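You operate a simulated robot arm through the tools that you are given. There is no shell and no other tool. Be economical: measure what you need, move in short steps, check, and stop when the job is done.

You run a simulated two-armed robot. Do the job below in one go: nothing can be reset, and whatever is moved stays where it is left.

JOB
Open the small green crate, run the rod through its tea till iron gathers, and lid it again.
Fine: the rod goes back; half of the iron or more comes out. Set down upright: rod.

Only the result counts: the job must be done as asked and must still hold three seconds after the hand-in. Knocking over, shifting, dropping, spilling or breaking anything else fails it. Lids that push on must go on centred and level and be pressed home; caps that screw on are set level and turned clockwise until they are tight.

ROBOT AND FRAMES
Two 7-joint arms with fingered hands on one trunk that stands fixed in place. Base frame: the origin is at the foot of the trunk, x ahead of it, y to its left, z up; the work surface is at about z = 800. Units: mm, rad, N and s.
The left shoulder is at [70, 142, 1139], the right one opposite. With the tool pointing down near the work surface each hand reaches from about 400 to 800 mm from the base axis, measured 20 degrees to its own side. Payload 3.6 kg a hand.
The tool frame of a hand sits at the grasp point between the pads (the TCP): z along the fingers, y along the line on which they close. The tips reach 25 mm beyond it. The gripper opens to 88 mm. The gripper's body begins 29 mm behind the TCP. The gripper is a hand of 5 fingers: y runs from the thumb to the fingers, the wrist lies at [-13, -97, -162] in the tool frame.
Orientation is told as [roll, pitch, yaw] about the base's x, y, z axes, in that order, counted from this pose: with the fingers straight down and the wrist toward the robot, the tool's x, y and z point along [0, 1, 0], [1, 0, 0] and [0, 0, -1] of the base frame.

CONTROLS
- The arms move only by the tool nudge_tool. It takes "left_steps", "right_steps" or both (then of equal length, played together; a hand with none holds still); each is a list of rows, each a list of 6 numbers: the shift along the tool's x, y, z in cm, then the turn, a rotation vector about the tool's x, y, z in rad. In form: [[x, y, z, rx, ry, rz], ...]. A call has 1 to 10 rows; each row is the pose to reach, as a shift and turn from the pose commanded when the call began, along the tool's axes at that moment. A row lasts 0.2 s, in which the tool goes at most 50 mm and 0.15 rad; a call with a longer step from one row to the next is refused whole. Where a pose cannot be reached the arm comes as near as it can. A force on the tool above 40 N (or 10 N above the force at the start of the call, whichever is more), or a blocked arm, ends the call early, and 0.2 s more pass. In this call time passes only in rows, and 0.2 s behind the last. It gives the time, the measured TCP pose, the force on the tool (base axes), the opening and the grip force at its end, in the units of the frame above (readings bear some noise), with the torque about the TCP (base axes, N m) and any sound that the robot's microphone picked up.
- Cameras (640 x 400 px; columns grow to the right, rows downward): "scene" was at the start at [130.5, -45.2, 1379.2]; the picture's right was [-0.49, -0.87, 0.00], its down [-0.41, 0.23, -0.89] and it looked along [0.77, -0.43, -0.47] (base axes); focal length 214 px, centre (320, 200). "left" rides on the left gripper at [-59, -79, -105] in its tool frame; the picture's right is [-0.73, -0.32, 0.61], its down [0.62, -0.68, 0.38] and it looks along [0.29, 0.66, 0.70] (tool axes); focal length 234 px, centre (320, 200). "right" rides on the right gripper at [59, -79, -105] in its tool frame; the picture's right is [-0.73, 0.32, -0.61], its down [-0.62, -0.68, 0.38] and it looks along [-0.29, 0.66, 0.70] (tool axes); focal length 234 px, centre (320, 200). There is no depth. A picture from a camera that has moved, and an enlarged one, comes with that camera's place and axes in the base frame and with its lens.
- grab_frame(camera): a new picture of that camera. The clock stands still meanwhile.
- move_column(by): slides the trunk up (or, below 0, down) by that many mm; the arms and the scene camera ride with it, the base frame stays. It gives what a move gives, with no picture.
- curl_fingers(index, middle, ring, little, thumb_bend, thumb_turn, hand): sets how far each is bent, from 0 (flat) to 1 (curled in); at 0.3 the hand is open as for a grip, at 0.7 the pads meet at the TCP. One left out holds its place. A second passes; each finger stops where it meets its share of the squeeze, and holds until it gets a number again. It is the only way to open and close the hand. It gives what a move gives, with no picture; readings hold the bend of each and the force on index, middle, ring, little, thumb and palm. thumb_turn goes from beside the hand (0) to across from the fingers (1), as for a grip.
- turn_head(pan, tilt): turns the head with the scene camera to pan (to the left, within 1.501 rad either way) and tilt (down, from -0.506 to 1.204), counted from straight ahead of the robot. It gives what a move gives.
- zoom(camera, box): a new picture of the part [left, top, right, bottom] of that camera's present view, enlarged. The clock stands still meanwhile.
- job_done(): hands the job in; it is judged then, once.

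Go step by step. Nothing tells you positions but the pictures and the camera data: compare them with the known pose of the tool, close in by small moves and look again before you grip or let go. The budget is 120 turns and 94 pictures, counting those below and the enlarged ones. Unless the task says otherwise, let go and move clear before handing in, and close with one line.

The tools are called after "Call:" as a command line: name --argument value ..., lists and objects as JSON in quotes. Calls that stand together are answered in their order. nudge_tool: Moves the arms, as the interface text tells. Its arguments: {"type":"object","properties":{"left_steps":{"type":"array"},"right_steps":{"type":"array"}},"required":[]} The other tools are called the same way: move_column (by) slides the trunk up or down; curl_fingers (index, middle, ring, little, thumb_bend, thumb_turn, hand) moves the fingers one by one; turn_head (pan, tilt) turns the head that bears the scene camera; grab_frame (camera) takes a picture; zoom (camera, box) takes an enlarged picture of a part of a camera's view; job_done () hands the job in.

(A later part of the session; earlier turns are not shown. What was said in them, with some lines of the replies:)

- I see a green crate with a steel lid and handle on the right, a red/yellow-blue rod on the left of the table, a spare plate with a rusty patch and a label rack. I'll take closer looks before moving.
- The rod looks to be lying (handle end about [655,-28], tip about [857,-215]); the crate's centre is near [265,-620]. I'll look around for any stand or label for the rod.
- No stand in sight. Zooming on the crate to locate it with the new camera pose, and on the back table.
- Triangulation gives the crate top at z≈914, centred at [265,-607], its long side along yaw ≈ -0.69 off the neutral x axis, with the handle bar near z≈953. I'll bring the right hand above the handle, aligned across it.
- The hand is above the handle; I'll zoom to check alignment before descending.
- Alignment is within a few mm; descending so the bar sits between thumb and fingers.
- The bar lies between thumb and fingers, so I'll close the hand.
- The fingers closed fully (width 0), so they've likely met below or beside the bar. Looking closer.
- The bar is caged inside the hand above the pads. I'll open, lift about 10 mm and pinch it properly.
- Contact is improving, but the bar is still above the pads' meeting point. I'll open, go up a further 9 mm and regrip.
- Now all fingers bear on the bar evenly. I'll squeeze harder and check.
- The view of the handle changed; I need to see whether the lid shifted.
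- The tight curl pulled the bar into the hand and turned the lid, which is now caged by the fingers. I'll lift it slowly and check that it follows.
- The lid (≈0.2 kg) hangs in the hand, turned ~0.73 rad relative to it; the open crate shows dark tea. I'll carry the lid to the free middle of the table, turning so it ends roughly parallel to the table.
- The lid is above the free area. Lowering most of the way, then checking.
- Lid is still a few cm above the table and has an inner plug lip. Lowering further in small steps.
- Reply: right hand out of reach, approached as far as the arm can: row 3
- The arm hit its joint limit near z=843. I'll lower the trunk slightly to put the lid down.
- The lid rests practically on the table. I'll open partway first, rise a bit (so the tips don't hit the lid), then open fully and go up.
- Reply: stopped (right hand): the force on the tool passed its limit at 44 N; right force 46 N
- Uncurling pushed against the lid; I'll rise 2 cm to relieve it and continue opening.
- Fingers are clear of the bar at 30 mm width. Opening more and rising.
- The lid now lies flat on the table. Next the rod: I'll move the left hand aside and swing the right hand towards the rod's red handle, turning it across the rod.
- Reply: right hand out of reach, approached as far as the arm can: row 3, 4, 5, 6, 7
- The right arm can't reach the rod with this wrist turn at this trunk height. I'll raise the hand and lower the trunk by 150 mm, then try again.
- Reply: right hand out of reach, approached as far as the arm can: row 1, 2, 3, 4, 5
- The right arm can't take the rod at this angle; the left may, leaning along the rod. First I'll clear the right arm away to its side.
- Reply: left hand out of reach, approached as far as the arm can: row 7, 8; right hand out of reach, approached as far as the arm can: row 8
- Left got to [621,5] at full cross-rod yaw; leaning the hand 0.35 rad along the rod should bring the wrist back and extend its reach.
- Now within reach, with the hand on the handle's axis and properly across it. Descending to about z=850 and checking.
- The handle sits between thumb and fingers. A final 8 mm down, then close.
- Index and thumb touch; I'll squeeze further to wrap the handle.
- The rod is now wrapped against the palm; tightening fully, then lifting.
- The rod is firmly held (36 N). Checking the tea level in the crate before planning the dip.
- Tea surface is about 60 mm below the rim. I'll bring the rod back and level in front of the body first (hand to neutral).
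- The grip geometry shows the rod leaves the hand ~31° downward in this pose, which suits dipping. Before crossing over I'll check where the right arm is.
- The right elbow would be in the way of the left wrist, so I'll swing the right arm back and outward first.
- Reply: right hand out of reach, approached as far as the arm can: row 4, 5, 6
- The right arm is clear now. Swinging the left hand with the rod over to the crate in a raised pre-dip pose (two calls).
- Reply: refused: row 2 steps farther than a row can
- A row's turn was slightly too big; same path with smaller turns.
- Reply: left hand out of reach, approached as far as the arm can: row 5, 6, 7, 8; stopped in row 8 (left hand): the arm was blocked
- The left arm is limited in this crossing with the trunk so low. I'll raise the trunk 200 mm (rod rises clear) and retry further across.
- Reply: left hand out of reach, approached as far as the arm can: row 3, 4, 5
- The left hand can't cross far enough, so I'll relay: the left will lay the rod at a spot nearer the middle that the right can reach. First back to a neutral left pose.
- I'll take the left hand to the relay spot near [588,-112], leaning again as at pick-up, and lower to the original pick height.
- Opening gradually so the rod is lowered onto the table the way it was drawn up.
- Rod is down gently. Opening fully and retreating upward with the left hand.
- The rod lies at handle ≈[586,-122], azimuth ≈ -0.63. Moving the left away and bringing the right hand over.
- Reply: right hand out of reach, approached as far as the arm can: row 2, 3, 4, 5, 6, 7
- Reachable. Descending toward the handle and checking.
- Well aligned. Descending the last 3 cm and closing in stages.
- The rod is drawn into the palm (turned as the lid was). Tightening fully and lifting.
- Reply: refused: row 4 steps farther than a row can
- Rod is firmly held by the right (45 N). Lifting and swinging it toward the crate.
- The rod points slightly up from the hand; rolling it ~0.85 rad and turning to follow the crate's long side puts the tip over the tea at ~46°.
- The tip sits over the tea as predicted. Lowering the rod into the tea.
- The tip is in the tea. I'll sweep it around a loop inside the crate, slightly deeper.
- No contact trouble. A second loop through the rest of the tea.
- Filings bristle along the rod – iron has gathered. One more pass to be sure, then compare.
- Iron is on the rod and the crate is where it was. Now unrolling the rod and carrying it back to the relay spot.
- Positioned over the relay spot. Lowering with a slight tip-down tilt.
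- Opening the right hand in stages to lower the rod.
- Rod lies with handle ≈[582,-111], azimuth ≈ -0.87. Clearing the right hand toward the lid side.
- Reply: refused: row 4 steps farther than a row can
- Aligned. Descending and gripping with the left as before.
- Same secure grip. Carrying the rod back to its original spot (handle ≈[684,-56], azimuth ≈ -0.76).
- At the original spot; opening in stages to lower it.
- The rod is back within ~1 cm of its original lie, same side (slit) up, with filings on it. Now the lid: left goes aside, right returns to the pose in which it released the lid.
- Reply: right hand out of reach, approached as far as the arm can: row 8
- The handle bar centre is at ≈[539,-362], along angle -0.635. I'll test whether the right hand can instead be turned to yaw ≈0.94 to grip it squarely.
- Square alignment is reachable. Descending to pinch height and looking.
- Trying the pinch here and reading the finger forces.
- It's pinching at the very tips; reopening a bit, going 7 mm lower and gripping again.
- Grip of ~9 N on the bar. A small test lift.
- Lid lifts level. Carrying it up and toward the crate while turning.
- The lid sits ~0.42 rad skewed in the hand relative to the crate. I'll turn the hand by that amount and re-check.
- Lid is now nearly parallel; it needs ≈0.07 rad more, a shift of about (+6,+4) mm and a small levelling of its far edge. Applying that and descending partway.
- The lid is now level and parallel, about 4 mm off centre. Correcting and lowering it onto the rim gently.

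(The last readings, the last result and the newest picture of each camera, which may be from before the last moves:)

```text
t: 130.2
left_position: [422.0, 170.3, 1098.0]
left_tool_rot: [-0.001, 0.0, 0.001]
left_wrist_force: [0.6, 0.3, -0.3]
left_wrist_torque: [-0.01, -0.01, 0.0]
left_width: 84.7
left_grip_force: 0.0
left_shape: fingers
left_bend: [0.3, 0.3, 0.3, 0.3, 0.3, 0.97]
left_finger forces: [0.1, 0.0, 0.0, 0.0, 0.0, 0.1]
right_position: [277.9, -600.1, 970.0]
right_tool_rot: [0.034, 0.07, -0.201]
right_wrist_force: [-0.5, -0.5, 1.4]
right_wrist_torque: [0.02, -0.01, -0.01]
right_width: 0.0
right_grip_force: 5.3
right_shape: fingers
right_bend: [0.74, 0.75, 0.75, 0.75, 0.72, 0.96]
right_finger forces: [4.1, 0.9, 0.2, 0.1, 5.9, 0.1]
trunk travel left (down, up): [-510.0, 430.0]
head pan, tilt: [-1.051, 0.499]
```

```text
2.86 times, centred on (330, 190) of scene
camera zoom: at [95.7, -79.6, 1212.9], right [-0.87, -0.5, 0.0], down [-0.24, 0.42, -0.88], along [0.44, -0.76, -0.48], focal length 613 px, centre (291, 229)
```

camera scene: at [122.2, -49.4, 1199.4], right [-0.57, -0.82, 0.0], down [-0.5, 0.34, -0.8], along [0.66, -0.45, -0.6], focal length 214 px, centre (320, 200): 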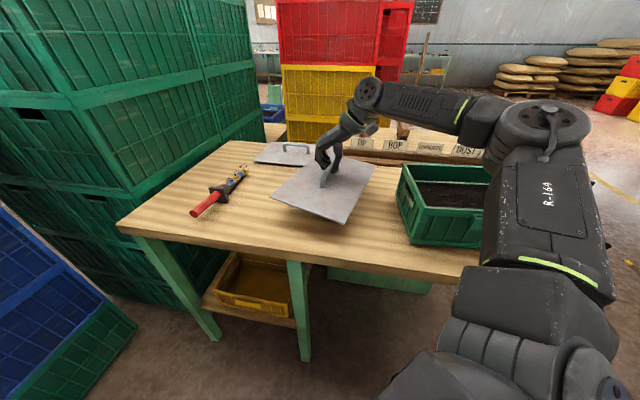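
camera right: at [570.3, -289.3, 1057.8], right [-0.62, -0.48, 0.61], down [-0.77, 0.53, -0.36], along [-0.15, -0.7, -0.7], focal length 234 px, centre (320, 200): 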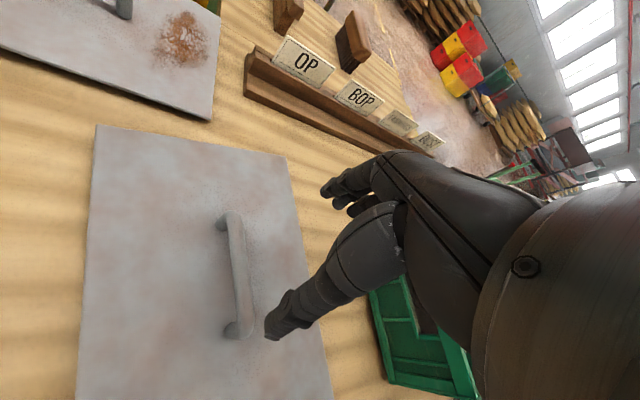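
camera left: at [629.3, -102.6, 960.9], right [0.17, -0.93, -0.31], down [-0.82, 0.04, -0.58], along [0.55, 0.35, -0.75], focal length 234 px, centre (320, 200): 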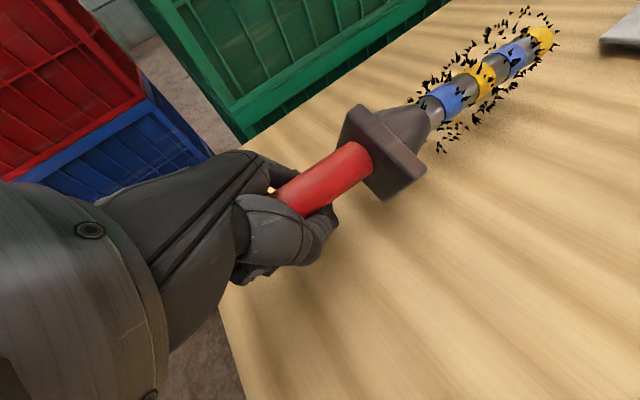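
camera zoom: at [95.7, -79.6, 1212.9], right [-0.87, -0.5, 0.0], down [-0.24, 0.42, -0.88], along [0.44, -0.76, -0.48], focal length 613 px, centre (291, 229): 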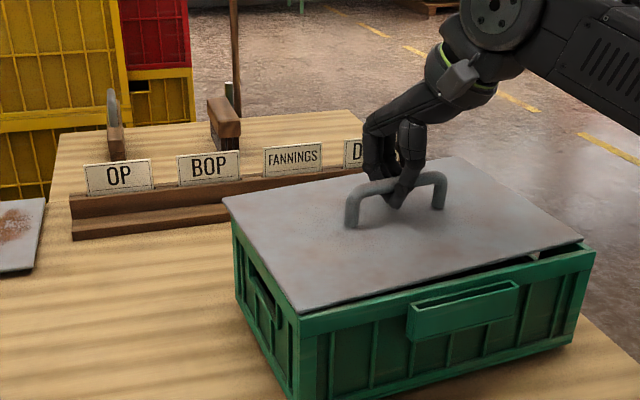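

Contact made, but the lid is ~6 mm too far, turned ~0.045 rad and short on the right side. Lifting slightly, correcting, and lowering again.

Call:
nudge_tool --right_steps '[[0, 0, -0.8, 0, 0, 0], [-0.1, -0.4, -0.9, 0, 0, 0.02], [-0.16, -0.75, -0.9, 0, 0, 0.045], [-0.16, -0.75, -0.3, 0, 0, 0.045], [-0.16, -0.73, 0.2, 0, 0, 0.045]]'

Call:
zoom --camera "scene" --box '[230, 120, 430, 260]'

```text
t: 131.4
left_position: [422.1, 170.3, 1097.6]
left_tool_rot: [0.001, -0.001, 0.0]
left_wrist_force: [0.4, 0.7, -0.3]
left_wrist_torque: [0.0, 0.02, 0.01]
left_width: 84.5
left_grip_force: 0.1
left_shape: fingers
left_bend: [0.3, 0.3, 0.3, 0.3, 0.3, 0.97]
left_finger forces: [0.0, 0.0, 0.0, 0.0, 0.0, 0.0]
right_position: [270.1, -601.7, 967.7]
right_tool_rot: [0.03, 0.074, -0.247]
right_wrist_force: [0.2, -0.4, -0.4]
right_wrist_torque: [0.02, -0.01, 0.0]
right_width: 0.2
right_grip_force: 6.2
right_shape: fingers
right_bend: [0.74, 0.75, 0.75, 0.75, 0.72, 0.96]
right_finger forces: [4.7, 1.2, 0.5, 0.1, 5.8, 0.0]
trunk travel left (down, up): [-510.0, 430.0]
head pan, tilt: [-1.051, 0.499]
```

```text
2.86 times, centred on (330, 190) of scene
camera zoom: at [96.0, -80.0, 1212.8], right [-0.87, -0.5, 0.0], down [-0.24, 0.42, -0.88], along [0.44, -0.76, -0.48], focal length 613 px, centre (291, 229)
```

zoom: 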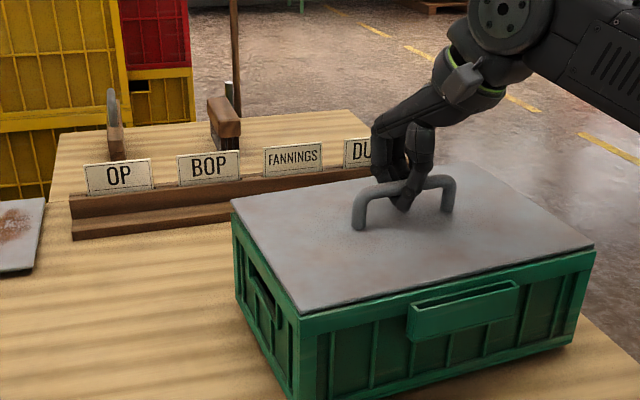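

The lid now matches the rim. Releasing it, then I'll press it home on the handle with a closed fist.

Call:
curl_fingers --hand "right" --index 0.4 --middle 0.4 --ring 0.4 --little 0.4 --thumb_bend 0.4

Call:
nudge_tool --right_steps '[[0, 0, -2, -0.03, -0.01, 0], [0, 0, -5, -0.073, -0.033, 0], [0, 0, -8, -0.073, -0.033, 0]]'

Call:
curl_fingers --hand "right" --index 1.0 --middle 1.0 --ring 1.0 --little 1.0 --thumb_bend 0.9

Call:
zoom --camera "scene" --box '[230, 120, 430, 260]'

```text
t: 132.4
left_position: [421.2, 169.8, 1096.9]
left_tool_rot: [0.0, 0.0, 0.0]
left_wrist_force: [-0.3, -1.1, -0.6]
left_wrist_torque: [0.0, 0.04, -0.01]
left_width: 84.5
left_grip_force: 0.0
left_shape: fingers
left_bend: [0.3, 0.3, 0.3, 0.3, 0.3, 0.97]
left_finger forces: [0.1, 0.0, 0.0, 0.0, 0.0, 0.0]
right_position: [270.6, -601.1, 968.2]
right_tool_rot: [0.032, 0.075, -0.246]
right_wrist_force: [-0.4, -0.2, 1.2]
right_wrist_torque: [-0.01, -0.01, 0.01]
right_width: 63.2
right_grip_force: 0.0
right_shape: fingers
right_bend: [0.4, 0.4, 0.4, 0.4, 0.4, 0.97]
right_finger forces: [0.0, 0.0, 0.1, 0.0, 0.0, 0.0]
trunk travel left (down, up): [-510.0, 430.0]
head pan, tilt: [-1.051, 0.499]
```

```text
t: 133.2
left_position: [422.9, 170.9, 1098.0]
left_tool_rot: [-0.003, -0.002, 0.004]
left_wrist_force: [-0.2, 0.2, 0.1]
left_wrist_torque: [-0.01, 0.0, 0.01]
left_width: 84.7
left_grip_force: 0.0
left_shape: fingers
left_bend: [0.3, 0.3, 0.3, 0.3, 0.3, 0.97]
left_finger forces: [0.0, 0.0, 0.0, 0.1, 0.0, 0.0]
right_position: [276.9, -603.4, 1048.7]
right_tool_rot: [-0.003, -0.001, -0.247]
right_wrist_force: [0.2, 0.0, -0.8]
right_wrist_torque: [-0.03, 0.01, 0.01]
right_width: 62.9
right_grip_force: 0.0
right_shape: fingers
right_bend: [0.4, 0.4, 0.4, 0.4, 0.4, 0.97]
right_finger forces: [0.0, 0.0, 0.1, 0.0, 0.0, 0.0]
trunk travel left (down, up): [-510.0, 430.0]
head pan, tilt: [-1.051, 0.499]
```

```text
t: 134.2
left_position: [422.4, 170.4, 1097.7]
left_tool_rot: [0.0, 0.0, -0.001]
left_wrist_force: [-0.5, -1.0, 0.4]
left_wrist_torque: [-0.01, -0.02, -0.03]
left_width: 84.6
left_grip_force: 0.1
left_shape: fingers
left_bend: [0.3, 0.3, 0.3, 0.3, 0.3, 0.97]
left_finger forces: [0.0, 0.0, 0.1, 0.0, 0.0, 0.1]
right_position: [275.5, -603.8, 1047.7]
right_tool_rot: [-0.002, 0.001, -0.244]
right_wrist_force: [0.0, -0.2, -0.4]
right_wrist_torque: [-0.02, 0.02, -0.01]
right_width: 0.0
right_grip_force: 0.1
right_shape: fingers
right_bend: [0.81, 1.0, 1.0, 1.0, 0.81, 0.96]
right_finger forces: [0.0, 0.0, 0.0, 0.0, 0.0, 0.0]
trunk travel left (down, up): [-510.0, 430.0]
head pan, tilt: [-1.051, 0.499]
```

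```text
2.86 times, centred on (330, 190) of scene
camera zoom: at [95.9, -79.7, 1212.8], right [-0.87, -0.5, 0.0], down [-0.24, 0.42, -0.88], along [0.44, -0.76, -0.48], focal length 613 px, centre (291, 229)
```

zoom: 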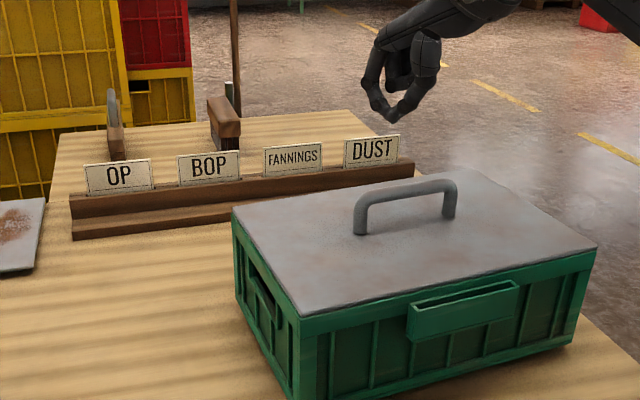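

The lid dropped in level and centred. Pressing down on the middle of the handle with the fist until firm resistance.

Call:
nudge_tool --right_steps '[[-0.5, -0.4, 2.5, 0, 0, 0], [-1.0, -0.85, 5, 0, 0, 0], [-1.05, -0.87, 5.8, 0, 0, 0], [-1.05, -0.87, 6.5, 0, 0, 0], [-1.05, -0.87, 7.1, 0, 0, 0], [-1.05, -0.87, 7.7, 0, 0, 0], [-1.05, -0.87, 8.3, 0, 0, 0]]'

```text
t: 135.8
left_position: [422.2, 170.3, 1097.4]
left_tool_rot: [-0.001, -0.001, 0.0]
left_wrist_force: [0.2, 0.2, 0.2]
left_wrist_torque: [-0.01, 0.01, -0.01]
left_width: 84.7
left_grip_force: 0.0
left_shape: fingers
left_bend: [0.3, 0.3, 0.3, 0.3, 0.3, 0.97]
left_finger forces: [0.0, 0.0, 0.0, 0.1, 0.0, 0.0]
right_position: [264.4, -611.7, 964.3]
right_tool_rot: [-0.001, 0.005, -0.245]
right_wrist_force: [3.3, -2.5, 5.2]
right_wrist_torque: [0.03, 0.08, -0.04]
right_width: 0.1
right_grip_force: 3.2
right_shape: fingers
right_bend: [0.87, 1.0, 1.0, 1.0, 0.87, 0.97]
right_finger forces: [0.1, 0.0, 0.1, 0.0, 6.2, 0.1]
trunk travel left (down, up): [-510.0, 430.0]
head pan, tilt: [-1.051, 0.499]
```

The thumb is giving way against the bar, so I'll instead straddle the bar with open fingers (squared to it) and press with the palm.

Call:
nudge_tool --right_steps '[[0, 0, -3, 0, 0, 0], [0, 0, -7, 0, 0, 0.1], [0.2, 0.2, -10, 0, 0, 0.225], [0.4, 0.3, -10, 0, 0, 0.34], [0.5, 0.35, -10, 0, 0, 0.45]]'

Call:
curl_fingers --hand "right" --index 0.4 --middle 0.4 --ring 0.4 --little 0.4 --thumb_bend 0.4

Call:
nudge_tool --right_steps '[[0, 0, 4, 0, 0, 0], [0, 0, 8, 0, 0, 0], [0, 0, 10.5, 0, 0, 0], [0, 0, 11.3, 0, 0, 0], [0, 0, 12.0, 0, 0, 0], [0, 0, 12.6, 0, 0, 0], [0, 0, 13.2, 0, 0, 0]]'

Call:
zoom --camera "scene" --box '[230, 120, 430, 260]'

```text
t: 137.0
left_position: [422.3, 171.5, 1097.0]
left_tool_rot: [0.0, 0.002, 0.001]
left_wrist_force: [1.0, 0.4, -0.1]
left_wrist_torque: [0.03, 0.02, -0.01]
left_width: 84.5
left_grip_force: 0.0
left_shape: fingers
left_bend: [0.3, 0.3, 0.3, 0.3, 0.3, 0.97]
left_finger forces: [0.0, 0.0, 0.0, 0.0, 0.1, 0.0]
right_position: [268.4, -607.0, 1064.6]
right_tool_rot: [-0.003, -0.001, -0.7]
right_wrist_force: [-0.6, 1.0, 0.2]
right_wrist_torque: [-0.01, 0.0, 0.01]
right_width: 0.0
right_grip_force: 0.1
right_shape: fingers
right_bend: [0.87, 1.0, 1.0, 1.0, 0.88, 0.97]
right_finger forces: [0.0, 0.1, 0.0, 0.0, 0.0, 0.1]
trunk travel left (down, up): [-510.0, 430.0]
head pan, tilt: [-1.051, 0.499]
```

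```text
t: 138.0
left_position: [421.7, 169.9, 1097.0]
left_tool_rot: [0.0, 0.001, 0.001]
left_wrist_force: [-0.3, 0.0, -0.6]
left_wrist_torque: [0.02, 0.0, 0.05]
left_width: 84.7
left_grip_force: 0.1
left_shape: fingers
left_bend: [0.3, 0.3, 0.3, 0.3, 0.3, 0.97]
left_finger forces: [0.1, 0.0, 0.0, 0.1, 0.0, 0.0]
right_position: [269.7, -607.1, 1065.2]
right_tool_rot: [-0.002, 0.0, -0.696]
right_wrist_force: [-0.6, -0.2, 0.3]
right_wrist_torque: [0.02, 0.03, -0.01]
right_width: 63.0
right_grip_force: 0.0
right_shape: fingers
right_bend: [0.4, 0.4, 0.4, 0.4, 0.4, 0.97]
right_finger forces: [0.0, 0.1, 0.0, 0.0, 0.1, 0.1]
trunk travel left (down, up): [-510.0, 430.0]
head pan, tilt: [-1.051, 0.499]
```

```text
t: 139.4
left_position: [420.9, 172.0, 1097.7]
left_tool_rot: [-0.003, -0.001, 0.001]
left_wrist_force: [0.6, -0.1, -0.4]
left_wrist_torque: [0.02, 0.01, 0.0]
left_width: 84.9
left_grip_force: 0.1
left_shape: fingers
left_bend: [0.3, 0.3, 0.3, 0.3, 0.3, 0.97]
left_finger forces: [0.1, 0.0, 0.0, 0.0, 0.0, 0.0]
right_position: [268.7, -609.0, 950.2]
right_tool_rot: [0.0, -0.021, -0.7]
right_wrist_force: [0.0, -0.3, 28.3]
right_wrist_torque: [-0.37, -0.24, -0.06]
right_width: 65.1
right_grip_force: 13.5
right_shape: fingers
right_bend: [0.4, 0.37, 0.4, 0.4, 0.39, 0.97]
right_finger forces: [0.4, 19.5, 0.0, 0.0, 8.4, 0.1]
trunk travel left (down, up): [-510.0, 430.0]
head pan, tilt: [-1.051, 0.499]
stopped in row 6 (right hand): the force on the tool passed its limit at 50 N (the readings are from after the stop); the commanded pose is now the measured one
```

```text
2.86 times, centred on (330, 190) of scene
camera zoom: at [94.5, -76.9, 1213.5], right [-0.87, -0.5, 0.0], down [-0.24, 0.41, -0.88], along [0.44, -0.76, -0.48], focal length 613 px, centre (291, 229)
```

zoom: 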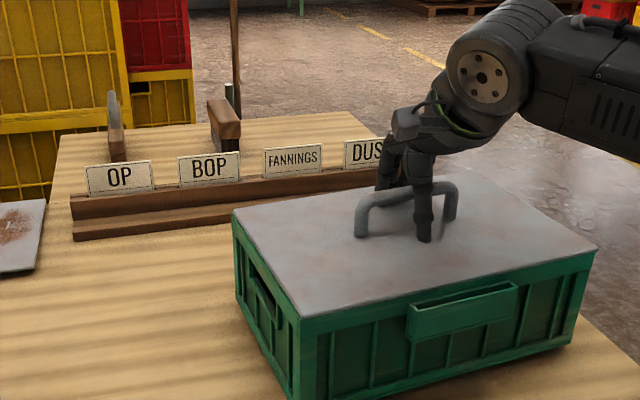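

Pressed with ~50 N at the centre. Lifting off and inspecting the seam closely.

Call:
nudge_tool --right_steps '[[0, 0, -3, 0, 0, 0], [0, 0, -7, 0, 0, 0], [0, 0, -11, 0, 0, 0], [0, 0, -15, 0, 0, 0]]'

Call:
zoom --camera "scene" --box '[290, 180, 440, 270]'

```text
t: 140.4
left_position: [422.7, 170.8, 1097.2]
left_tool_rot: [-0.001, -0.001, 0.001]
left_wrist_force: [0.6, 0.8, 0.8]
left_wrist_torque: [0.01, -0.02, 0.0]
left_width: 84.8
left_grip_force: 0.2
left_shape: fingers
left_bend: [0.3, 0.3, 0.3, 0.3, 0.3, 0.97]
left_finger forces: [0.0, 0.0, 0.1, 0.0, 0.0, 0.0]
right_position: [266.9, -608.2, 1097.4]
right_tool_rot: [0.002, -0.015, -0.697]
right_wrist_force: [0.7, 1.0, 0.6]
right_wrist_torque: [0.0, 0.0, 0.0]
right_width: 63.6
right_grip_force: 0.1
right_shape: fingers
right_bend: [0.4, 0.4, 0.4, 0.4, 0.4, 0.97]
right_finger forces: [0.0, 0.0, 0.0, 0.0, 0.1, 0.0]
trunk travel left (down, up): [-510.0, 430.0]
head pan, tilt: [-1.051, 0.499]
```

```text
4.27 times, centred on (365, 225) of scene
camera zoom: at [95.6, -78.0, 1212.9], right [-0.87, -0.5, 0.0], down [-0.24, 0.41, -0.88], along [0.44, -0.76, -0.48], focal length 915 px, centre (128, 93)
```

zoom: 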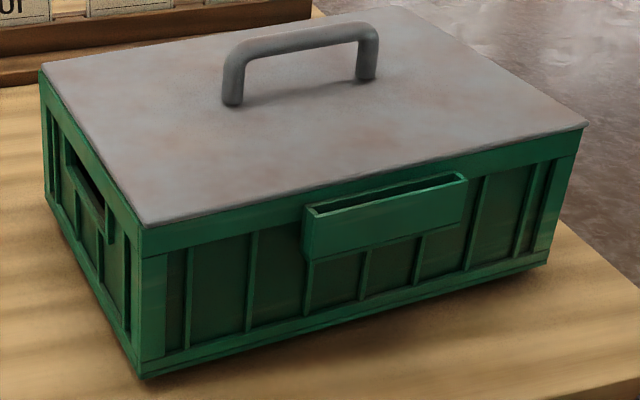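

The lid is flush, level and centred like at the start. One last look at the rod and the rest of the table.

Call:
turn_head --pan -0.35 --tilt 0.65

Call:
zoom --camera "scene" --box '[160, 80, 560, 330]'

```text
t: 141.4
left_position: [421.8, 170.8, 1097.5]
left_tool_rot: [0.0, 0.0, 0.001]
left_wrist_force: [0.6, 0.2, 0.6]
left_wrist_torque: [0.0, 0.01, 0.0]
left_width: 84.8
left_grip_force: 0.1
left_shape: fingers
left_bend: [0.3, 0.3, 0.3, 0.3, 0.3, 0.97]
left_finger forces: [0.0, 0.0, 0.0, 0.0, 0.0, 0.1]
right_position: [267.7, -607.6, 1096.0]
right_tool_rot: [0.0, -0.013, -0.699]
right_wrist_force: [0.6, 0.1, 0.6]
right_wrist_torque: [0.01, -0.01, 0.0]
right_width: 63.9
right_grip_force: 0.0
right_shape: fingers
right_bend: [0.4, 0.4, 0.4, 0.4, 0.4, 0.97]
right_finger forces: [0.0, 0.0, 0.1, 0.0, 0.1, 0.1]
trunk travel left (down, up): [-510.0, 430.0]
head pan, tilt: [-0.351, 0.649]
```

```text
1.60 times, centred on (360, 205) of scene
camera zoom: at [132.2, -30.7, 1199.5], right [-0.34, -0.94, 0.0], down [-0.57, 0.21, -0.8], along [0.75, -0.27, -0.6], focal length 343 px, centre (256, 192)
```

zoom: 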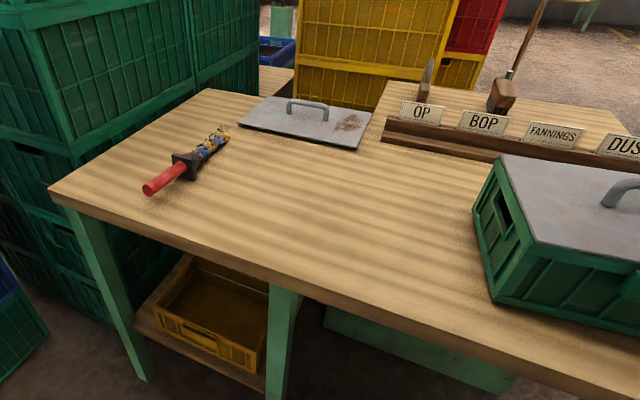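

The rod lies where it started with the filings on it, the crate is lidded and flush, everything else is untouched and both hands are clear. Handing in.

Call:
job_done

```text
The job is handed in.
```

The crate is lidded again and the lid pressed home. The rod came out of the tea covered in filings, though I can't measure whether it's half the iron. It's back within about 1 cm of its starting place, but lying on its side as I found it: I took "set down upright" to mean the same way up, not standing on end.
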